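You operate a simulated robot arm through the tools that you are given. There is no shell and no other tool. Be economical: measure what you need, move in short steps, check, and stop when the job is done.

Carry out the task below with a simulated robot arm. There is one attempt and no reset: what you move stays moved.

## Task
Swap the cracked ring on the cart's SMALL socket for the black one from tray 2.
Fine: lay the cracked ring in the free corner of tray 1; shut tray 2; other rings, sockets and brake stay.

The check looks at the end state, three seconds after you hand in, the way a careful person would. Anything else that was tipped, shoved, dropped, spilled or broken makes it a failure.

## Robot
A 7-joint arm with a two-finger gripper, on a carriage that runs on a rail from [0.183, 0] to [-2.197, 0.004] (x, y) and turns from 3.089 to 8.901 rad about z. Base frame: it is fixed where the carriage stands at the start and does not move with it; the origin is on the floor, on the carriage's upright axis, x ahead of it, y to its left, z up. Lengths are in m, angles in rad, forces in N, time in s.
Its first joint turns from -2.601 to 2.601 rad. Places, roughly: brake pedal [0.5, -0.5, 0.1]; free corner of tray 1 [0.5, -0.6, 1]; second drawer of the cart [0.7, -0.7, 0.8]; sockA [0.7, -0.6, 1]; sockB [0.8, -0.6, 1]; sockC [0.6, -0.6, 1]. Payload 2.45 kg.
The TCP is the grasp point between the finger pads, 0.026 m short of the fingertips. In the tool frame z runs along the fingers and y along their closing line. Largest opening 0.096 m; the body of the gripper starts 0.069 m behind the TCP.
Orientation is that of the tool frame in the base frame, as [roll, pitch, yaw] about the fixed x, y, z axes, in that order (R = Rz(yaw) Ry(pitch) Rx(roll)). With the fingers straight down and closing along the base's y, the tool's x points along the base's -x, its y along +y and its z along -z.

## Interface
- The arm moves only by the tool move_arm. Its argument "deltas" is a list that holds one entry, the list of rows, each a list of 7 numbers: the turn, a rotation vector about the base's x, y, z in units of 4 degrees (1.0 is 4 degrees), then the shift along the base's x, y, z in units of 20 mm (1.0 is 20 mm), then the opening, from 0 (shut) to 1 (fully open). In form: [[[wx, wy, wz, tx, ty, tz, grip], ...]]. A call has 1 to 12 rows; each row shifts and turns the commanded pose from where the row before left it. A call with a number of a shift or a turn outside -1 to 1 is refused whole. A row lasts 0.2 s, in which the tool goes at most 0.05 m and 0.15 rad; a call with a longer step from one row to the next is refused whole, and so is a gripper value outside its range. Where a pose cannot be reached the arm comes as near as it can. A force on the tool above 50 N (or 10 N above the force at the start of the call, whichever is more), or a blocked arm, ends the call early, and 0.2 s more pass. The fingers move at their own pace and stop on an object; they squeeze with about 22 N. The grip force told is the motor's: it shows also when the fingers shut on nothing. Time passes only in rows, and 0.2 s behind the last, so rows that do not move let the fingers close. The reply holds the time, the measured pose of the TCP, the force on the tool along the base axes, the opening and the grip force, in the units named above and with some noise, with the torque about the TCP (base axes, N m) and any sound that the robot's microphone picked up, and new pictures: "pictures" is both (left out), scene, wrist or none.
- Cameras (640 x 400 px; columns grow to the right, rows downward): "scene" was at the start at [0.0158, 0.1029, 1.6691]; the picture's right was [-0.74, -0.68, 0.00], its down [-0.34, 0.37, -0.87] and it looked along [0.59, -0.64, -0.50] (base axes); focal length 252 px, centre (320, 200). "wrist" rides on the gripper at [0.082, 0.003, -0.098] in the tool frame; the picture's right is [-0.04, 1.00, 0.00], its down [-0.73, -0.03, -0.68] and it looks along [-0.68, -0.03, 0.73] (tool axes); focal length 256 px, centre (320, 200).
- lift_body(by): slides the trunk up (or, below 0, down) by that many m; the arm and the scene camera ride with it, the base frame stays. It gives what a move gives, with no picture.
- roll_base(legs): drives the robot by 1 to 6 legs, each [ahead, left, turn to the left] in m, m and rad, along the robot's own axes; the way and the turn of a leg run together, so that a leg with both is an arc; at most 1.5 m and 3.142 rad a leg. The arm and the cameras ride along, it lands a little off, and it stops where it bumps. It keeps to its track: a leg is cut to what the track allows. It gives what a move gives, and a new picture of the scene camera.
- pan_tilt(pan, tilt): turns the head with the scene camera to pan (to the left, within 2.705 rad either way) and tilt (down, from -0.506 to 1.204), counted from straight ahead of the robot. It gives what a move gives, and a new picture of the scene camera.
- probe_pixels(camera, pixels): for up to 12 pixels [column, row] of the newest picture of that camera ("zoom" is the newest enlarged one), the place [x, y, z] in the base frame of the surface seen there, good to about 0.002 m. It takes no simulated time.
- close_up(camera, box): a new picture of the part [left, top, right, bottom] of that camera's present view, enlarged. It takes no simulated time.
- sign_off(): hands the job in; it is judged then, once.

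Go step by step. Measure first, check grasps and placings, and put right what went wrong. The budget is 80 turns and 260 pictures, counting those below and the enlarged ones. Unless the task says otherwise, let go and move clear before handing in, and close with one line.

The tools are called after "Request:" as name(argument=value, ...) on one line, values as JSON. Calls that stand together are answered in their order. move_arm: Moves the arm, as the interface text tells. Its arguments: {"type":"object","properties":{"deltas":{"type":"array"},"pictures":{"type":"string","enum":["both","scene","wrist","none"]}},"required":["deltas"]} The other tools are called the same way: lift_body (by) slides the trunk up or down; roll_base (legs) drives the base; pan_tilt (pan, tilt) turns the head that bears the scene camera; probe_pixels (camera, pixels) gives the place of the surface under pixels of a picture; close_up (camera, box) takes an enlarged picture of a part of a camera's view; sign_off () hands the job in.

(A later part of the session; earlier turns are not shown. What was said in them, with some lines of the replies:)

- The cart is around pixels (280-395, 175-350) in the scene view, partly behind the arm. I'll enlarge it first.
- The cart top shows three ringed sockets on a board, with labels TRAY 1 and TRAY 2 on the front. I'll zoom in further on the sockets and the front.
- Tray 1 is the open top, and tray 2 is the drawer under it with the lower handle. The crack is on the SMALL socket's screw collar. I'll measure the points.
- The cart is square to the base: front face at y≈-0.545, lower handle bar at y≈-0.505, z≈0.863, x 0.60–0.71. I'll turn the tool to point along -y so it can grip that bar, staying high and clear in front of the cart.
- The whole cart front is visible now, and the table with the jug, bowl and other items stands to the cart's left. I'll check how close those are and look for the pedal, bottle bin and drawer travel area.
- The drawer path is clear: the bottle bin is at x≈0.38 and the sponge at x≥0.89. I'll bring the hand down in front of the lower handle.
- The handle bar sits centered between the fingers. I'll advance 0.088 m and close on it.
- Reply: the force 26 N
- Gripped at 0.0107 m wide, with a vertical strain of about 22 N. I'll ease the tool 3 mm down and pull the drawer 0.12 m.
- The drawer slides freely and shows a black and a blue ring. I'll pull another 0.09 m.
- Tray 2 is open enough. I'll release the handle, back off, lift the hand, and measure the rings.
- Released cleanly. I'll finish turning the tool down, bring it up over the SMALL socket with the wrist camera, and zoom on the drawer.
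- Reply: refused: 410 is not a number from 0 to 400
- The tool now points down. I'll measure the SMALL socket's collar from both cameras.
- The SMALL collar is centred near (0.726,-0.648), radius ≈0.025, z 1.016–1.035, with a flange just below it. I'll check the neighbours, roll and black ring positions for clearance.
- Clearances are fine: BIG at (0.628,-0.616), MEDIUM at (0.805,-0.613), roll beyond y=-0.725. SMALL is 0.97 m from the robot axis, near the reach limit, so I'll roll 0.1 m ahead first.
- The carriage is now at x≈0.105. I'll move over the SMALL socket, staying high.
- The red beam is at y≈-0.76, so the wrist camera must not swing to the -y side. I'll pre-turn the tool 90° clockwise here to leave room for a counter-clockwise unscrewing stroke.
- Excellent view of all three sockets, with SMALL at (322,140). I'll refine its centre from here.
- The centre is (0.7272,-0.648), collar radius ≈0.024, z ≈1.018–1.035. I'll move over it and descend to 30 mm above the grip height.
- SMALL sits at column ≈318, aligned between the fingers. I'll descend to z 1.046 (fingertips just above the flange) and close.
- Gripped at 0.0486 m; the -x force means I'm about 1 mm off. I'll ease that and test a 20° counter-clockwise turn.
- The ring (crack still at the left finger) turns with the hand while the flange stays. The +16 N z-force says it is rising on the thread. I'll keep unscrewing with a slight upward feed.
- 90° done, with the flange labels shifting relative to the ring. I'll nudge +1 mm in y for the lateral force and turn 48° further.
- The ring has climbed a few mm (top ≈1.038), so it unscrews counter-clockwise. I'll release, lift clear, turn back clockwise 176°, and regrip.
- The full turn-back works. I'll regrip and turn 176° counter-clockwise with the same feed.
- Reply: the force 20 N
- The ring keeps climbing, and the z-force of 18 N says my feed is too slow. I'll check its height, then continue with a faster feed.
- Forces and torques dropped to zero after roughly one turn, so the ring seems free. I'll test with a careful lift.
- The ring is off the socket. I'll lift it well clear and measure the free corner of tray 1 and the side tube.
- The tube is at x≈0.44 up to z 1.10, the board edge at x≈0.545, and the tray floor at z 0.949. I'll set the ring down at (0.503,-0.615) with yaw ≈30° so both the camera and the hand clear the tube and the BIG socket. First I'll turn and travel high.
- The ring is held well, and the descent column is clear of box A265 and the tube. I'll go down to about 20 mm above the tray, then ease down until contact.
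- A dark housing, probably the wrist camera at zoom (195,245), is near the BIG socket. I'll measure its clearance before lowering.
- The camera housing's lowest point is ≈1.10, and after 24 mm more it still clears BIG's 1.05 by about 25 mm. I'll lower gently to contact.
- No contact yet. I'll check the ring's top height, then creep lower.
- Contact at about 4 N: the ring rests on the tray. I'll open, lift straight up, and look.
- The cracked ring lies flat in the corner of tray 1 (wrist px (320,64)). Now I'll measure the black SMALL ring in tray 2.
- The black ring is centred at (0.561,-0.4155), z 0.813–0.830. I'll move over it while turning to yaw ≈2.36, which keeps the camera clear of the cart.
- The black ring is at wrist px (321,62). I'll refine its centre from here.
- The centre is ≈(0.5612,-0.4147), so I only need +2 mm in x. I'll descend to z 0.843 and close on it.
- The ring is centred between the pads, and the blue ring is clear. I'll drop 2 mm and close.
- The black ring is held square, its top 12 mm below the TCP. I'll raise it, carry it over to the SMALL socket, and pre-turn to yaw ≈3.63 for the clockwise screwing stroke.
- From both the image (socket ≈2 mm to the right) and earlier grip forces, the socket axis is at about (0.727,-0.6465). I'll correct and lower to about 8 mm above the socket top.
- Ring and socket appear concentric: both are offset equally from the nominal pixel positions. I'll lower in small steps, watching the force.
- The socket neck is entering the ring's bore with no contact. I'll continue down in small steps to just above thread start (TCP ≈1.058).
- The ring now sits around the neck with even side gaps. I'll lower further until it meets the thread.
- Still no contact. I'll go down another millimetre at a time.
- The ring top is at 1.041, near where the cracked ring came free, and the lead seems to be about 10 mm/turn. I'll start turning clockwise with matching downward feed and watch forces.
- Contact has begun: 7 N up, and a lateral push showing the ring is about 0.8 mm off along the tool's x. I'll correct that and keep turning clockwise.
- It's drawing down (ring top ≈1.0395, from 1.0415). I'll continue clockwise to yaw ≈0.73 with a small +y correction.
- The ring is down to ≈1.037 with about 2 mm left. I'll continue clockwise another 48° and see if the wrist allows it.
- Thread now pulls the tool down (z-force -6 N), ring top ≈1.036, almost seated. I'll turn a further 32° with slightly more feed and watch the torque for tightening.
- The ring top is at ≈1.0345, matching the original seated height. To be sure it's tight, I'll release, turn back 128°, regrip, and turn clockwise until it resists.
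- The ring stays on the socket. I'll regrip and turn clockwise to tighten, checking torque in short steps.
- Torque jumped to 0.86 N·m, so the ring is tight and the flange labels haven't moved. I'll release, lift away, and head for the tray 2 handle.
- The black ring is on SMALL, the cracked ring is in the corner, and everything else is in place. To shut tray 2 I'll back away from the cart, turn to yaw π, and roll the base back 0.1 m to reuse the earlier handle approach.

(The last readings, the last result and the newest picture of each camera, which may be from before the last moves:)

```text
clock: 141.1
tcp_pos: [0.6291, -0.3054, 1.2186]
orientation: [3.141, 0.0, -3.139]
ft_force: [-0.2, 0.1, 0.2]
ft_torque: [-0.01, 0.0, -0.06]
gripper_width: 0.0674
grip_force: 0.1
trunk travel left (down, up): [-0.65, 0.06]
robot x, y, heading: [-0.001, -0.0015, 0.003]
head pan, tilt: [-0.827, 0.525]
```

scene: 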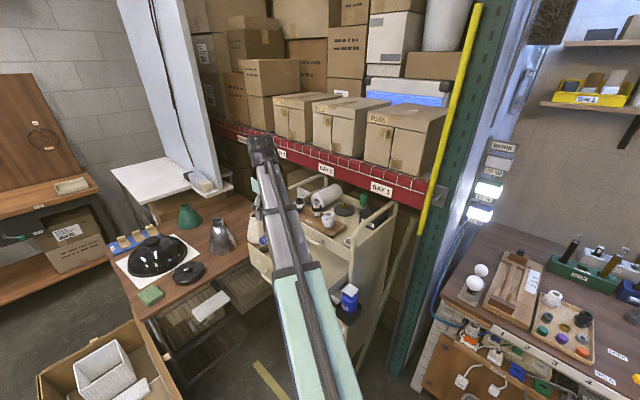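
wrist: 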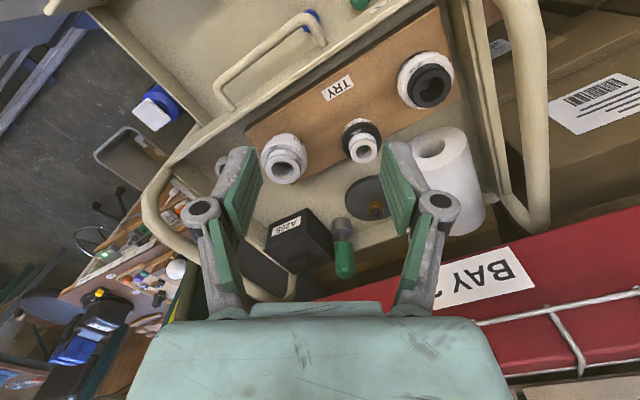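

Back at the start station. I'll tilt the tool to point along -y, stay in front of the open drawer, and come down to handle height.

Request:
move_arm(deltas=[[[-1, 0, 0, 0.11, 0.48, 0, 0.7], [-1, 0, 0, 0.11, 0.48, 0, 0.7], [-1, 0, 0, 0.11, 0.48, 0, 0.7], [-1, 0, 0, 0.11, 0.48, 0, 0.7], [-1, 0, 0, 0.11, 0.48, 0, 0.7], [-1, 0, 0, 0.11, 0.48, 0, 0.7], [-1, 0, 0, 0.11, 0.48, 0, 0.7], [-1, 0, 0, 0.11, 0.48, 0, 0.7], [-1, 0, 0, 0.11, 0.48, 0, 0.7], [-1, 0, 0, 0.11, 0.48, 0, 0.7], [-1, 0, 0, 0.11, 0.48, 0, 0.7], [-1, 0, 0, 0.11, 0.48, 0, 0.7]]], pictures="none")

Request:
move_arm(deltas=[[[-1, 0, 0, 0, 0, -0.3, 0.6], [-1, 0, 0, 0, 0, -0.3, 0.6], [-1, 0, 0, 0, 0, -0.3, 0.6], [-1, 0, 0, 0, 0, -0.3, 0.6], [-1, 0, 0, 0, 0, -0.3, 0.6], [-1, 0, 0, 0, 0, -0.3, 0.6], [-1, 0, 0, 0, 0, -0.3, 0.6], [-1, 0, 0, 0, 0, -0.3, 0.6], [-1, 0, 0, 0, 0, -0.3, 0.6], [-1, 0, 0, 0, 0, -0.3, 0.6], [-0.5, 0, 0, 0, 0, 0, 0.6]]], pictures="none")

Request:
move_arm(deltas=[[[0, 0, 0, 0, 0, -1, 0.6], [0, 0, 0, 0, 0, -1, 0.6], [0, 0, 0, 0, 0, -1, 0.6], [0, 0, 0, 0, 0, -1, 0.6], [0, 0, 0, 0, 0, -1, 0.6], [0, 0, 0, 0, 0, -1, 0.6], [0, 0, 0, 0, 0, -1, 0.6], [0, 0, 0, 0, 0, -1, 0.6], [0, 0, 0, 0, 0, -1, 0.6], [0, 0, 0, 0, 0, -1, 0.6]]], pictures="both")

```text
clock: 143.7
tcp_pos: [0.6542, -0.1907, 1.2202]
orientation: [-2.302, 0.0, 3.14]
ft_force: [0.0, 0.6, 0.0]
ft_torque: [-0.03, -0.02, -0.04]
gripper_width: 0.0672
grip_force: 0.1
trunk travel left (down, up): [-0.65, 0.06]
robot x, y, heading: [-0.0018, -0.0036, 0.004]
head pan, tilt: [-0.827, 0.525]
```

```text
clock: 146.1
tcp_pos: [0.6546, -0.1916, 1.1584]
orientation: [-1.569, 0.001, -3.141]
ft_force: [-0.4, -0.1, -0.7]
ft_torque: [0.02, 0.01, -0.01]
gripper_width: 0.0576
grip_force: 0.1
trunk travel left (down, up): [-0.65, 0.06]
robot x, y, heading: [-0.0003, -0.0014, -0.0]
head pan, tilt: [-0.827, 0.525]
```

```text
clock: 148.3
tcp_pos: [0.6556, -0.1907, 0.9593]
orientation: [-1.571, 0.001, -3.141]
ft_force: [-0.6, 0.2, -1.3]
ft_torque: [-0.02, 0.0, 0.02]
gripper_width: 0.0577
grip_force: 0.0
trunk travel left (down, up): [-0.65, 0.06]
robot x, y, heading: [-0.0004, 0.0002, 0.005]
head pan, tilt: [-0.827, 0.525]
```

scene: 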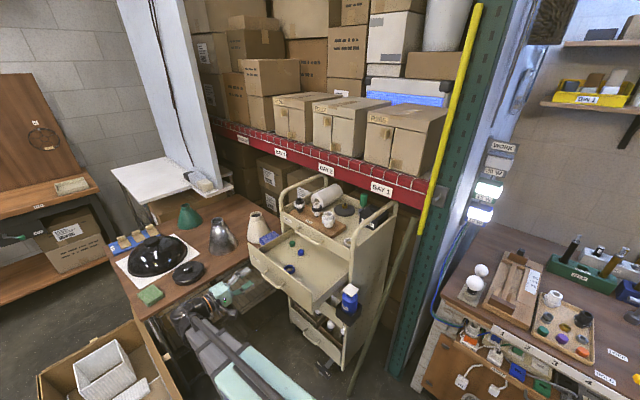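
wrist: 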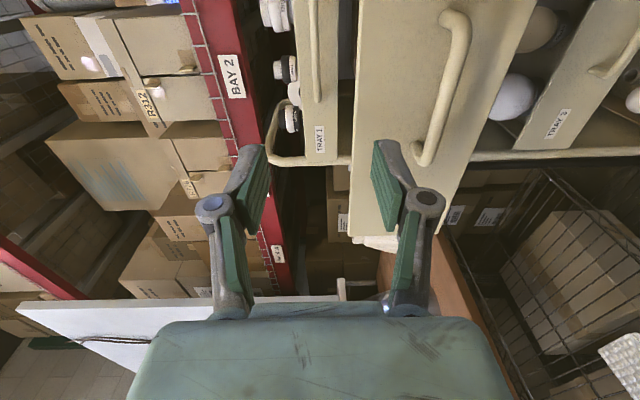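

Now down to z 0.862, then forward 0.1 m onto the bar, and grip.

Request:
move_arm(deltas=[[[0, 0, 0, 0, 0, -1, 0.6], [0, 0, 0, 0, 0, -1, 0.6], [0, 0, 0, 0, 0, -1, 0.6], [0, 0, 0, 0, 0, -1, 0.6], [0, 0, 0, 0, 0, -0.88, 0.6]]], pictures="wrist")

Request:
move_arm(deltas=[[[0, 0, 0, 0, -1, 0, 0.6], [0, 0, 0, 0, -1, 0, 0.6], [0, 0, 0, 0, -1, 0, 0.6], [0, 0, 0, 0, -1, 0, 0.6], [0, 0, 0, 0, -0.9, 0, 0.6], [0, 0, 0, 0, 0, 0, 0], [0, 0, 0, 0, 0, 0, 0], [0, 0, 0, 0, 0, 0, 0]]], pictures="wrist")

```text
clock: 149.5
tcp_pos: [0.6555, -0.1908, 0.8588]
orientation: [-1.571, 0.0, 3.141]
ft_force: [-0.8, 0.2, 0.0]
ft_torque: [-0.05, -0.01, -0.03]
gripper_width: 0.0574
grip_force: 0.0
trunk travel left (down, up): [-0.65, 0.06]
robot x, y, heading: [-0.0011, 0.0006, 0.003]
head pan, tilt: [-0.827, 0.525]
```

wrist: 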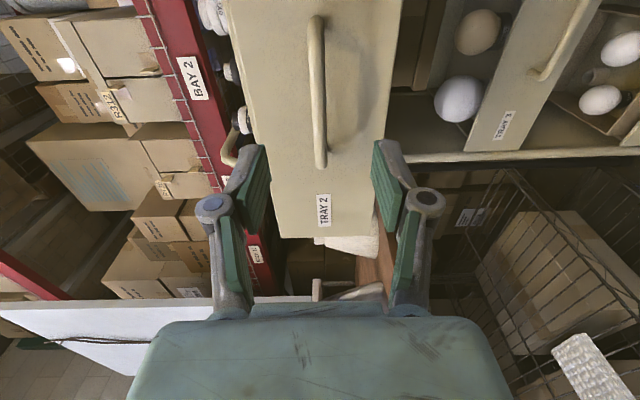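

```text
clock: 151.3
tcp_pos: [0.6545, -0.2891, 0.8602]
orientation: [-1.568, 0.001, 3.142]
ft_force: [1.6, -0.7, 7.9]
ft_torque: [-0.1, 0.04, -0.06]
gripper_width: 0.0108
grip_force: 37.9
trunk travel left (down, up): [-0.65, 0.06]
robot x, y, heading: [0.0022, -0.0008, 0.005]
head pan, tilt: [-0.827, 0.525]
```

wrist: 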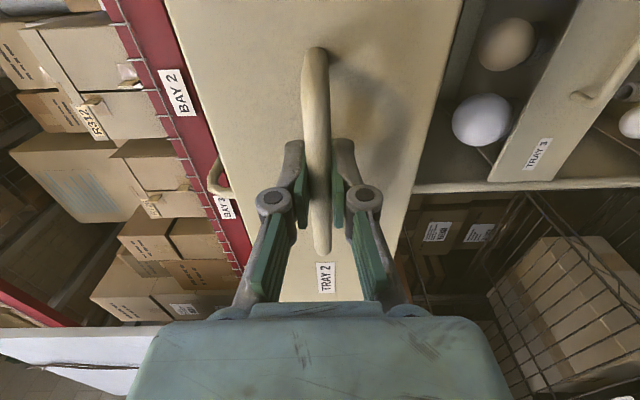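

Gripped (0.0108 m). I'll push the drawer in smoothly, slowing at the end.

Request:
move_arm(deltas=[[[0, 0, 0, 0, -0.2, 0, 0], [0, 0, 0, 0, -0.4, 0, 0], [0, 0, 0, 0, -0.5, 0, 0], [0, 0, 0, 0, -0.6, 0, 0], [0, 0, 0, 0, -0.6, 0, 0], [0, 0, 0, 0, -0.6, 0, 0], [0, 0, 0, 0, -0.6, 0, 0], [0, 0, 0, 0, -0.6, 0, 0], [0, 0, 0, 0, -0.6, 0, 0], [0, 0, 0, 0, -0.6, 0, 0], [0, 0, 0, 0, -0.6, 0, 0], [0, 0, 0, 0, -0.6, 0, 0]]], pictures="none")

Request:
move_arm(deltas=[[[0, 0, 0, 0, -0.6, 0, 0], [0, 0, 0, 0, -0.6, 0, 0], [0, 0, 0, 0, -0.6, 0, 0], [0, 0, 0, 0, -0.6, 0, 0], [0, 0, 0, 0, -0.5, 0, 0], [0, 0, 0, 0, -0.4, 0, 0], [0, 0, 0, 0, -0.3, 0, 0], [0, 0, 0, 0, -0.2, 0, 0], [0, 0, 0, 0, -0.2, 0, 0], [0, 0, 0, 0, -0.2, 0, 0], [0, 0, 0, 0, -0.2, 0, 0]]], pictures="both")

Request:
close_up(camera="scene", box=[250, 180, 410, 280])

```text
clock: 153.9
tcp_pos: [0.6542, -0.4203, 0.8596]
orientation: [-1.57, 0.001, -3.141]
ft_force: [-2.7, -0.2, 6.8]
ft_torque: [0.02, 0.04, 0.13]
gripper_width: 0.011
grip_force: 37.4
trunk travel left (down, up): [-0.65, 0.06]
robot x, y, heading: [0.0012, 0.0007, 0.001]
head pan, tilt: [-0.827, 0.525]
```

```text
clock: 156.3
tcp_pos: [0.6547, -0.5042, 0.8605]
orientation: [-1.571, 0.0, -3.139]
ft_force: [-14.3, 33.2, -10.5]
ft_torque: [0.03, 0.01, 0.01]
gripper_width: 0.0107
grip_force: 37.9
trunk travel left (down, up): [-0.65, 0.06]
robot x, y, heading: [-0.0054, -0.0016, 0.004]
head pan, tilt: [-0.827, 0.525]
```

scene: 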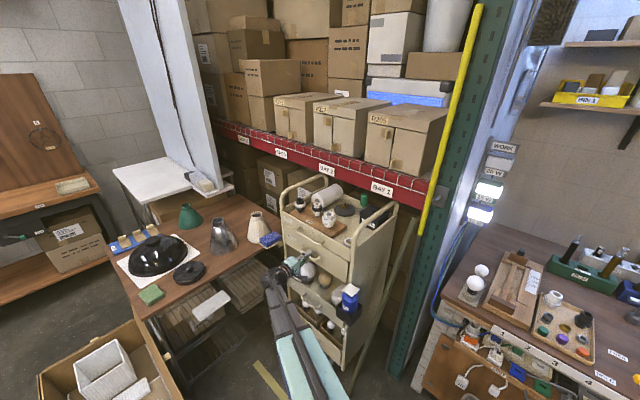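
wrist: 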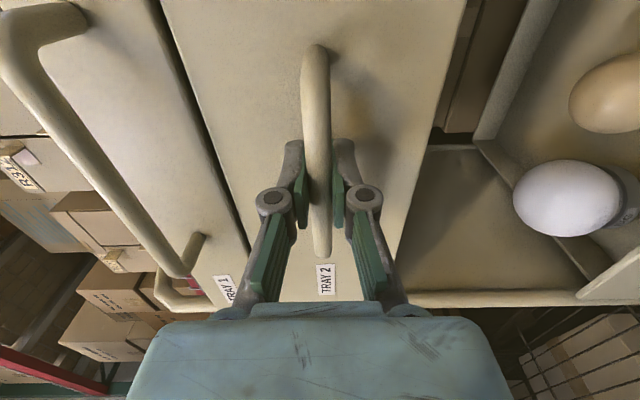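

```text
4.00 times, centred on (330, 230) of scene
```

zoom: 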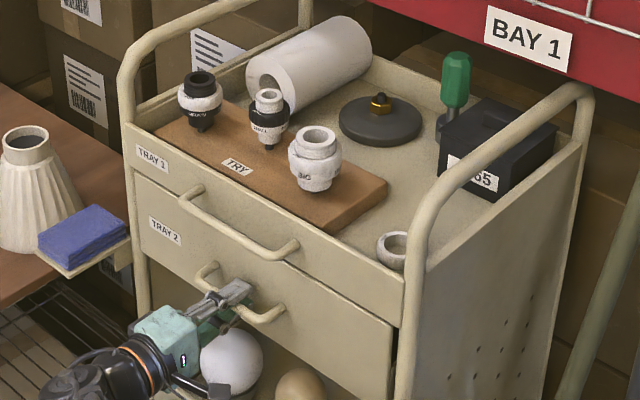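

Tray 2 is fully home (33 N against its stop). I'll relax the push, open, and back away clear.

Request:
move_arm(deltas=[[[0, 0, 0, 0, 0.12, 0, 0], [0, 0, 0, 0, 0, 0, 0.5], [0, 0, 0, 0, 0, 0, 0.6], [0, 0, 0, 0, 0, 0, 0.6], [0, 0, 0, 0, 1, 0, 0.6], [0, 0, 0, 0, 1, 0, 0.6], [0, 0, 0, 0, 1, 0, 0.6], [0, 0, 0, 0, 1, 0, 0.6], [0, 0, 0, 0, 1, 0, 0.6], [0, 0, 0, 0, 1, 0, 0.6], [0, 0, 0, 0, 1, 0, 0.6], [0, 0, 0, 0, 1, 0, 0.6]]], pictures="none")

Request:
move_arm(deltas=[[[0, 0, 0, 0, 0.5, 0.5, 0.6], [0, 0, 0, 0, 0, 1, 0.6], [0, 0, 0, 0, 0, 1, 0.6], [0, 0, 0, 0, 0, 1, 0.6], [0, 0, 0, 0, 0, 1, 0.6], [0, 0, 0, 0, 0, 1, 0.6], [0, 0, 0, 0, 0, 1, 0.6], [0, 0, 0, 0, 0, 1, 0.6]]], pictures="both")

Request:
close_up(camera="scene", box=[260, 170, 420, 270])

Request:
close_up(camera="scene", box=[300, 195, 332, 215])

Request:
close_up(camera="scene", box=[250, 260, 410, 390])

```text
clock: 158.9
tcp_pos: [0.6547, -0.345, 0.8619]
orientation: [-1.571, -0.001, -3.14]
ft_force: [0.0, 0.3, 0.1]
ft_torque: [-0.01, -0.06, -0.01]
gripper_width: 0.0574
grip_force: 0.1
trunk travel left (down, up): [-0.65, 0.06]
robot x, y, heading: [0.0, -0.0038, -0.001]
head pan, tilt: [-0.827, 0.525]
```

```text
clock: 160.7
tcp_pos: [0.6556, -0.3336, 1.0124]
orientation: [-1.569, 0.001, -3.141]
ft_force: [-0.7, 0.4, -0.3]
ft_torque: [0.0, 0.04, 0.0]
gripper_width: 0.0577
grip_force: 0.0
trunk travel left (down, up): [-0.65, 0.06]
robot x, y, heading: [-0.001, 0.0023, 0.001]
head pan, tilt: [-0.827, 0.525]
```

scene: 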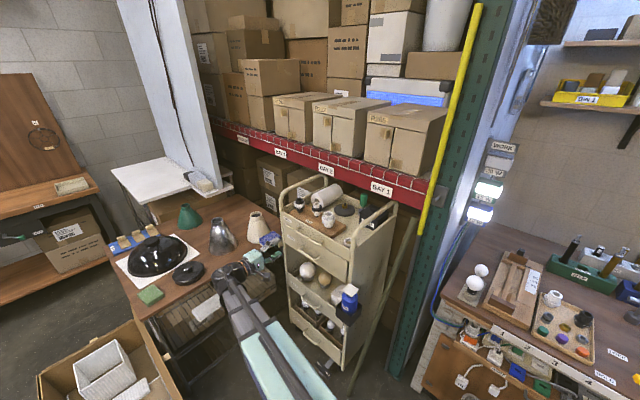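
wrist: 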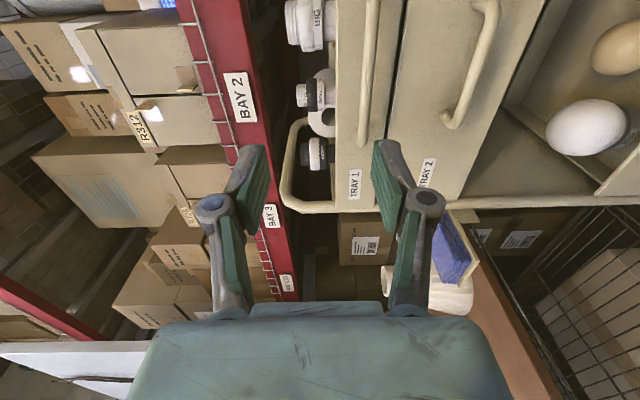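

```text
4.00 times, centred on (340, 220) of scene
```

zoom: 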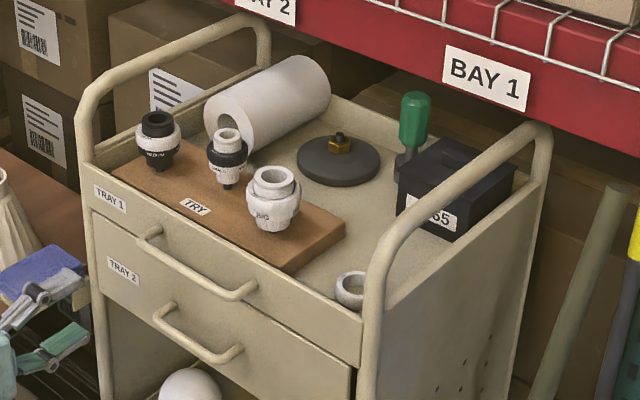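

```text
16.00 times, centred on (316, 205) of scene
```

zoom: 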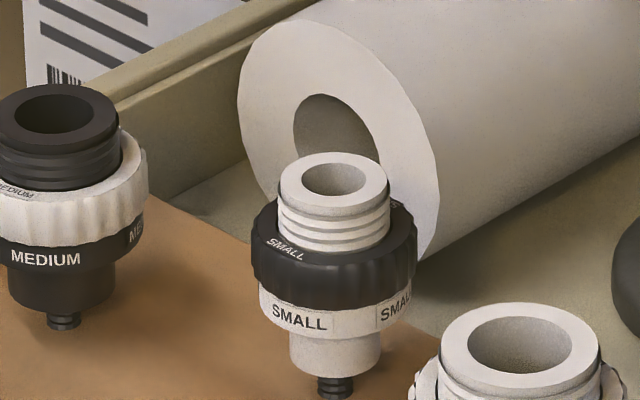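

```text
3.08 times, centred on (330, 325) of scene
```

zoom: 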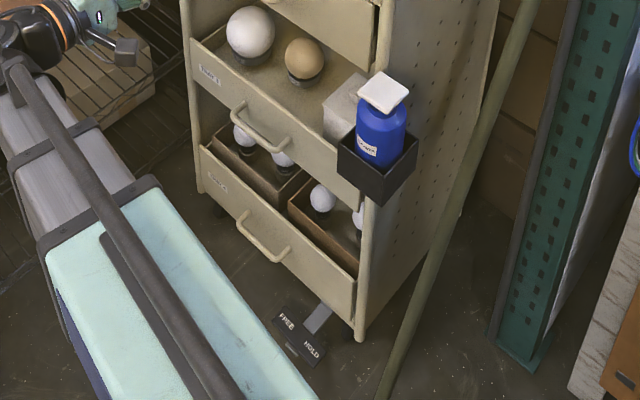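

The black ring is seated on SMALL, the cracked ring lies in tray 1's free corner, tray 2 looks shut, and the hand is clear. One last check of the drawer face against its original y≈-0.543.

Request:
close_up(camera="scene", box=[276, 205, 356, 265])

Request:
probe_pixels(camera="zoom", pixels=[[150, 240], [420, 360], [270, 245], [95, 45], [260, 335]])

```text
6.67 times, centred on (316, 235) of scene
```

zoom: 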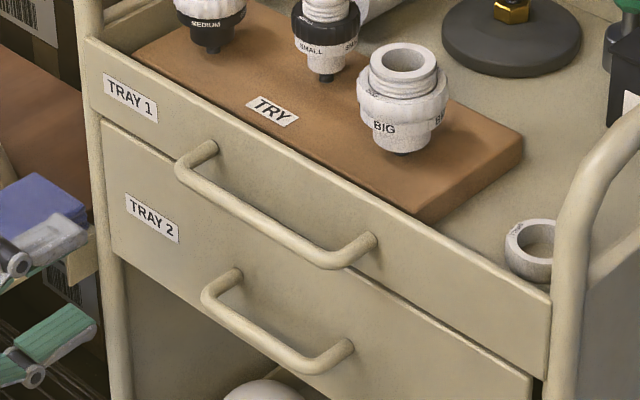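

```text
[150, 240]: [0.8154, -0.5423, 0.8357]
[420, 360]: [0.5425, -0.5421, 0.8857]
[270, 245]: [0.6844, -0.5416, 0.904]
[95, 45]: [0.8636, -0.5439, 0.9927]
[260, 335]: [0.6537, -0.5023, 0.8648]
```

The drawer face is back at y≈-0.542, the same as at the start, and everything else is in place. I'm handing in.

Request:
sign_off()

```text
The job is handed in.
```

The black ring from tray 2 is screwed tight onto the SMALL socket, the cracked ring lies flat in tray 1's free corner, and tray 2 is shut; I didn't touch the other rings, the other sockets or the brake.
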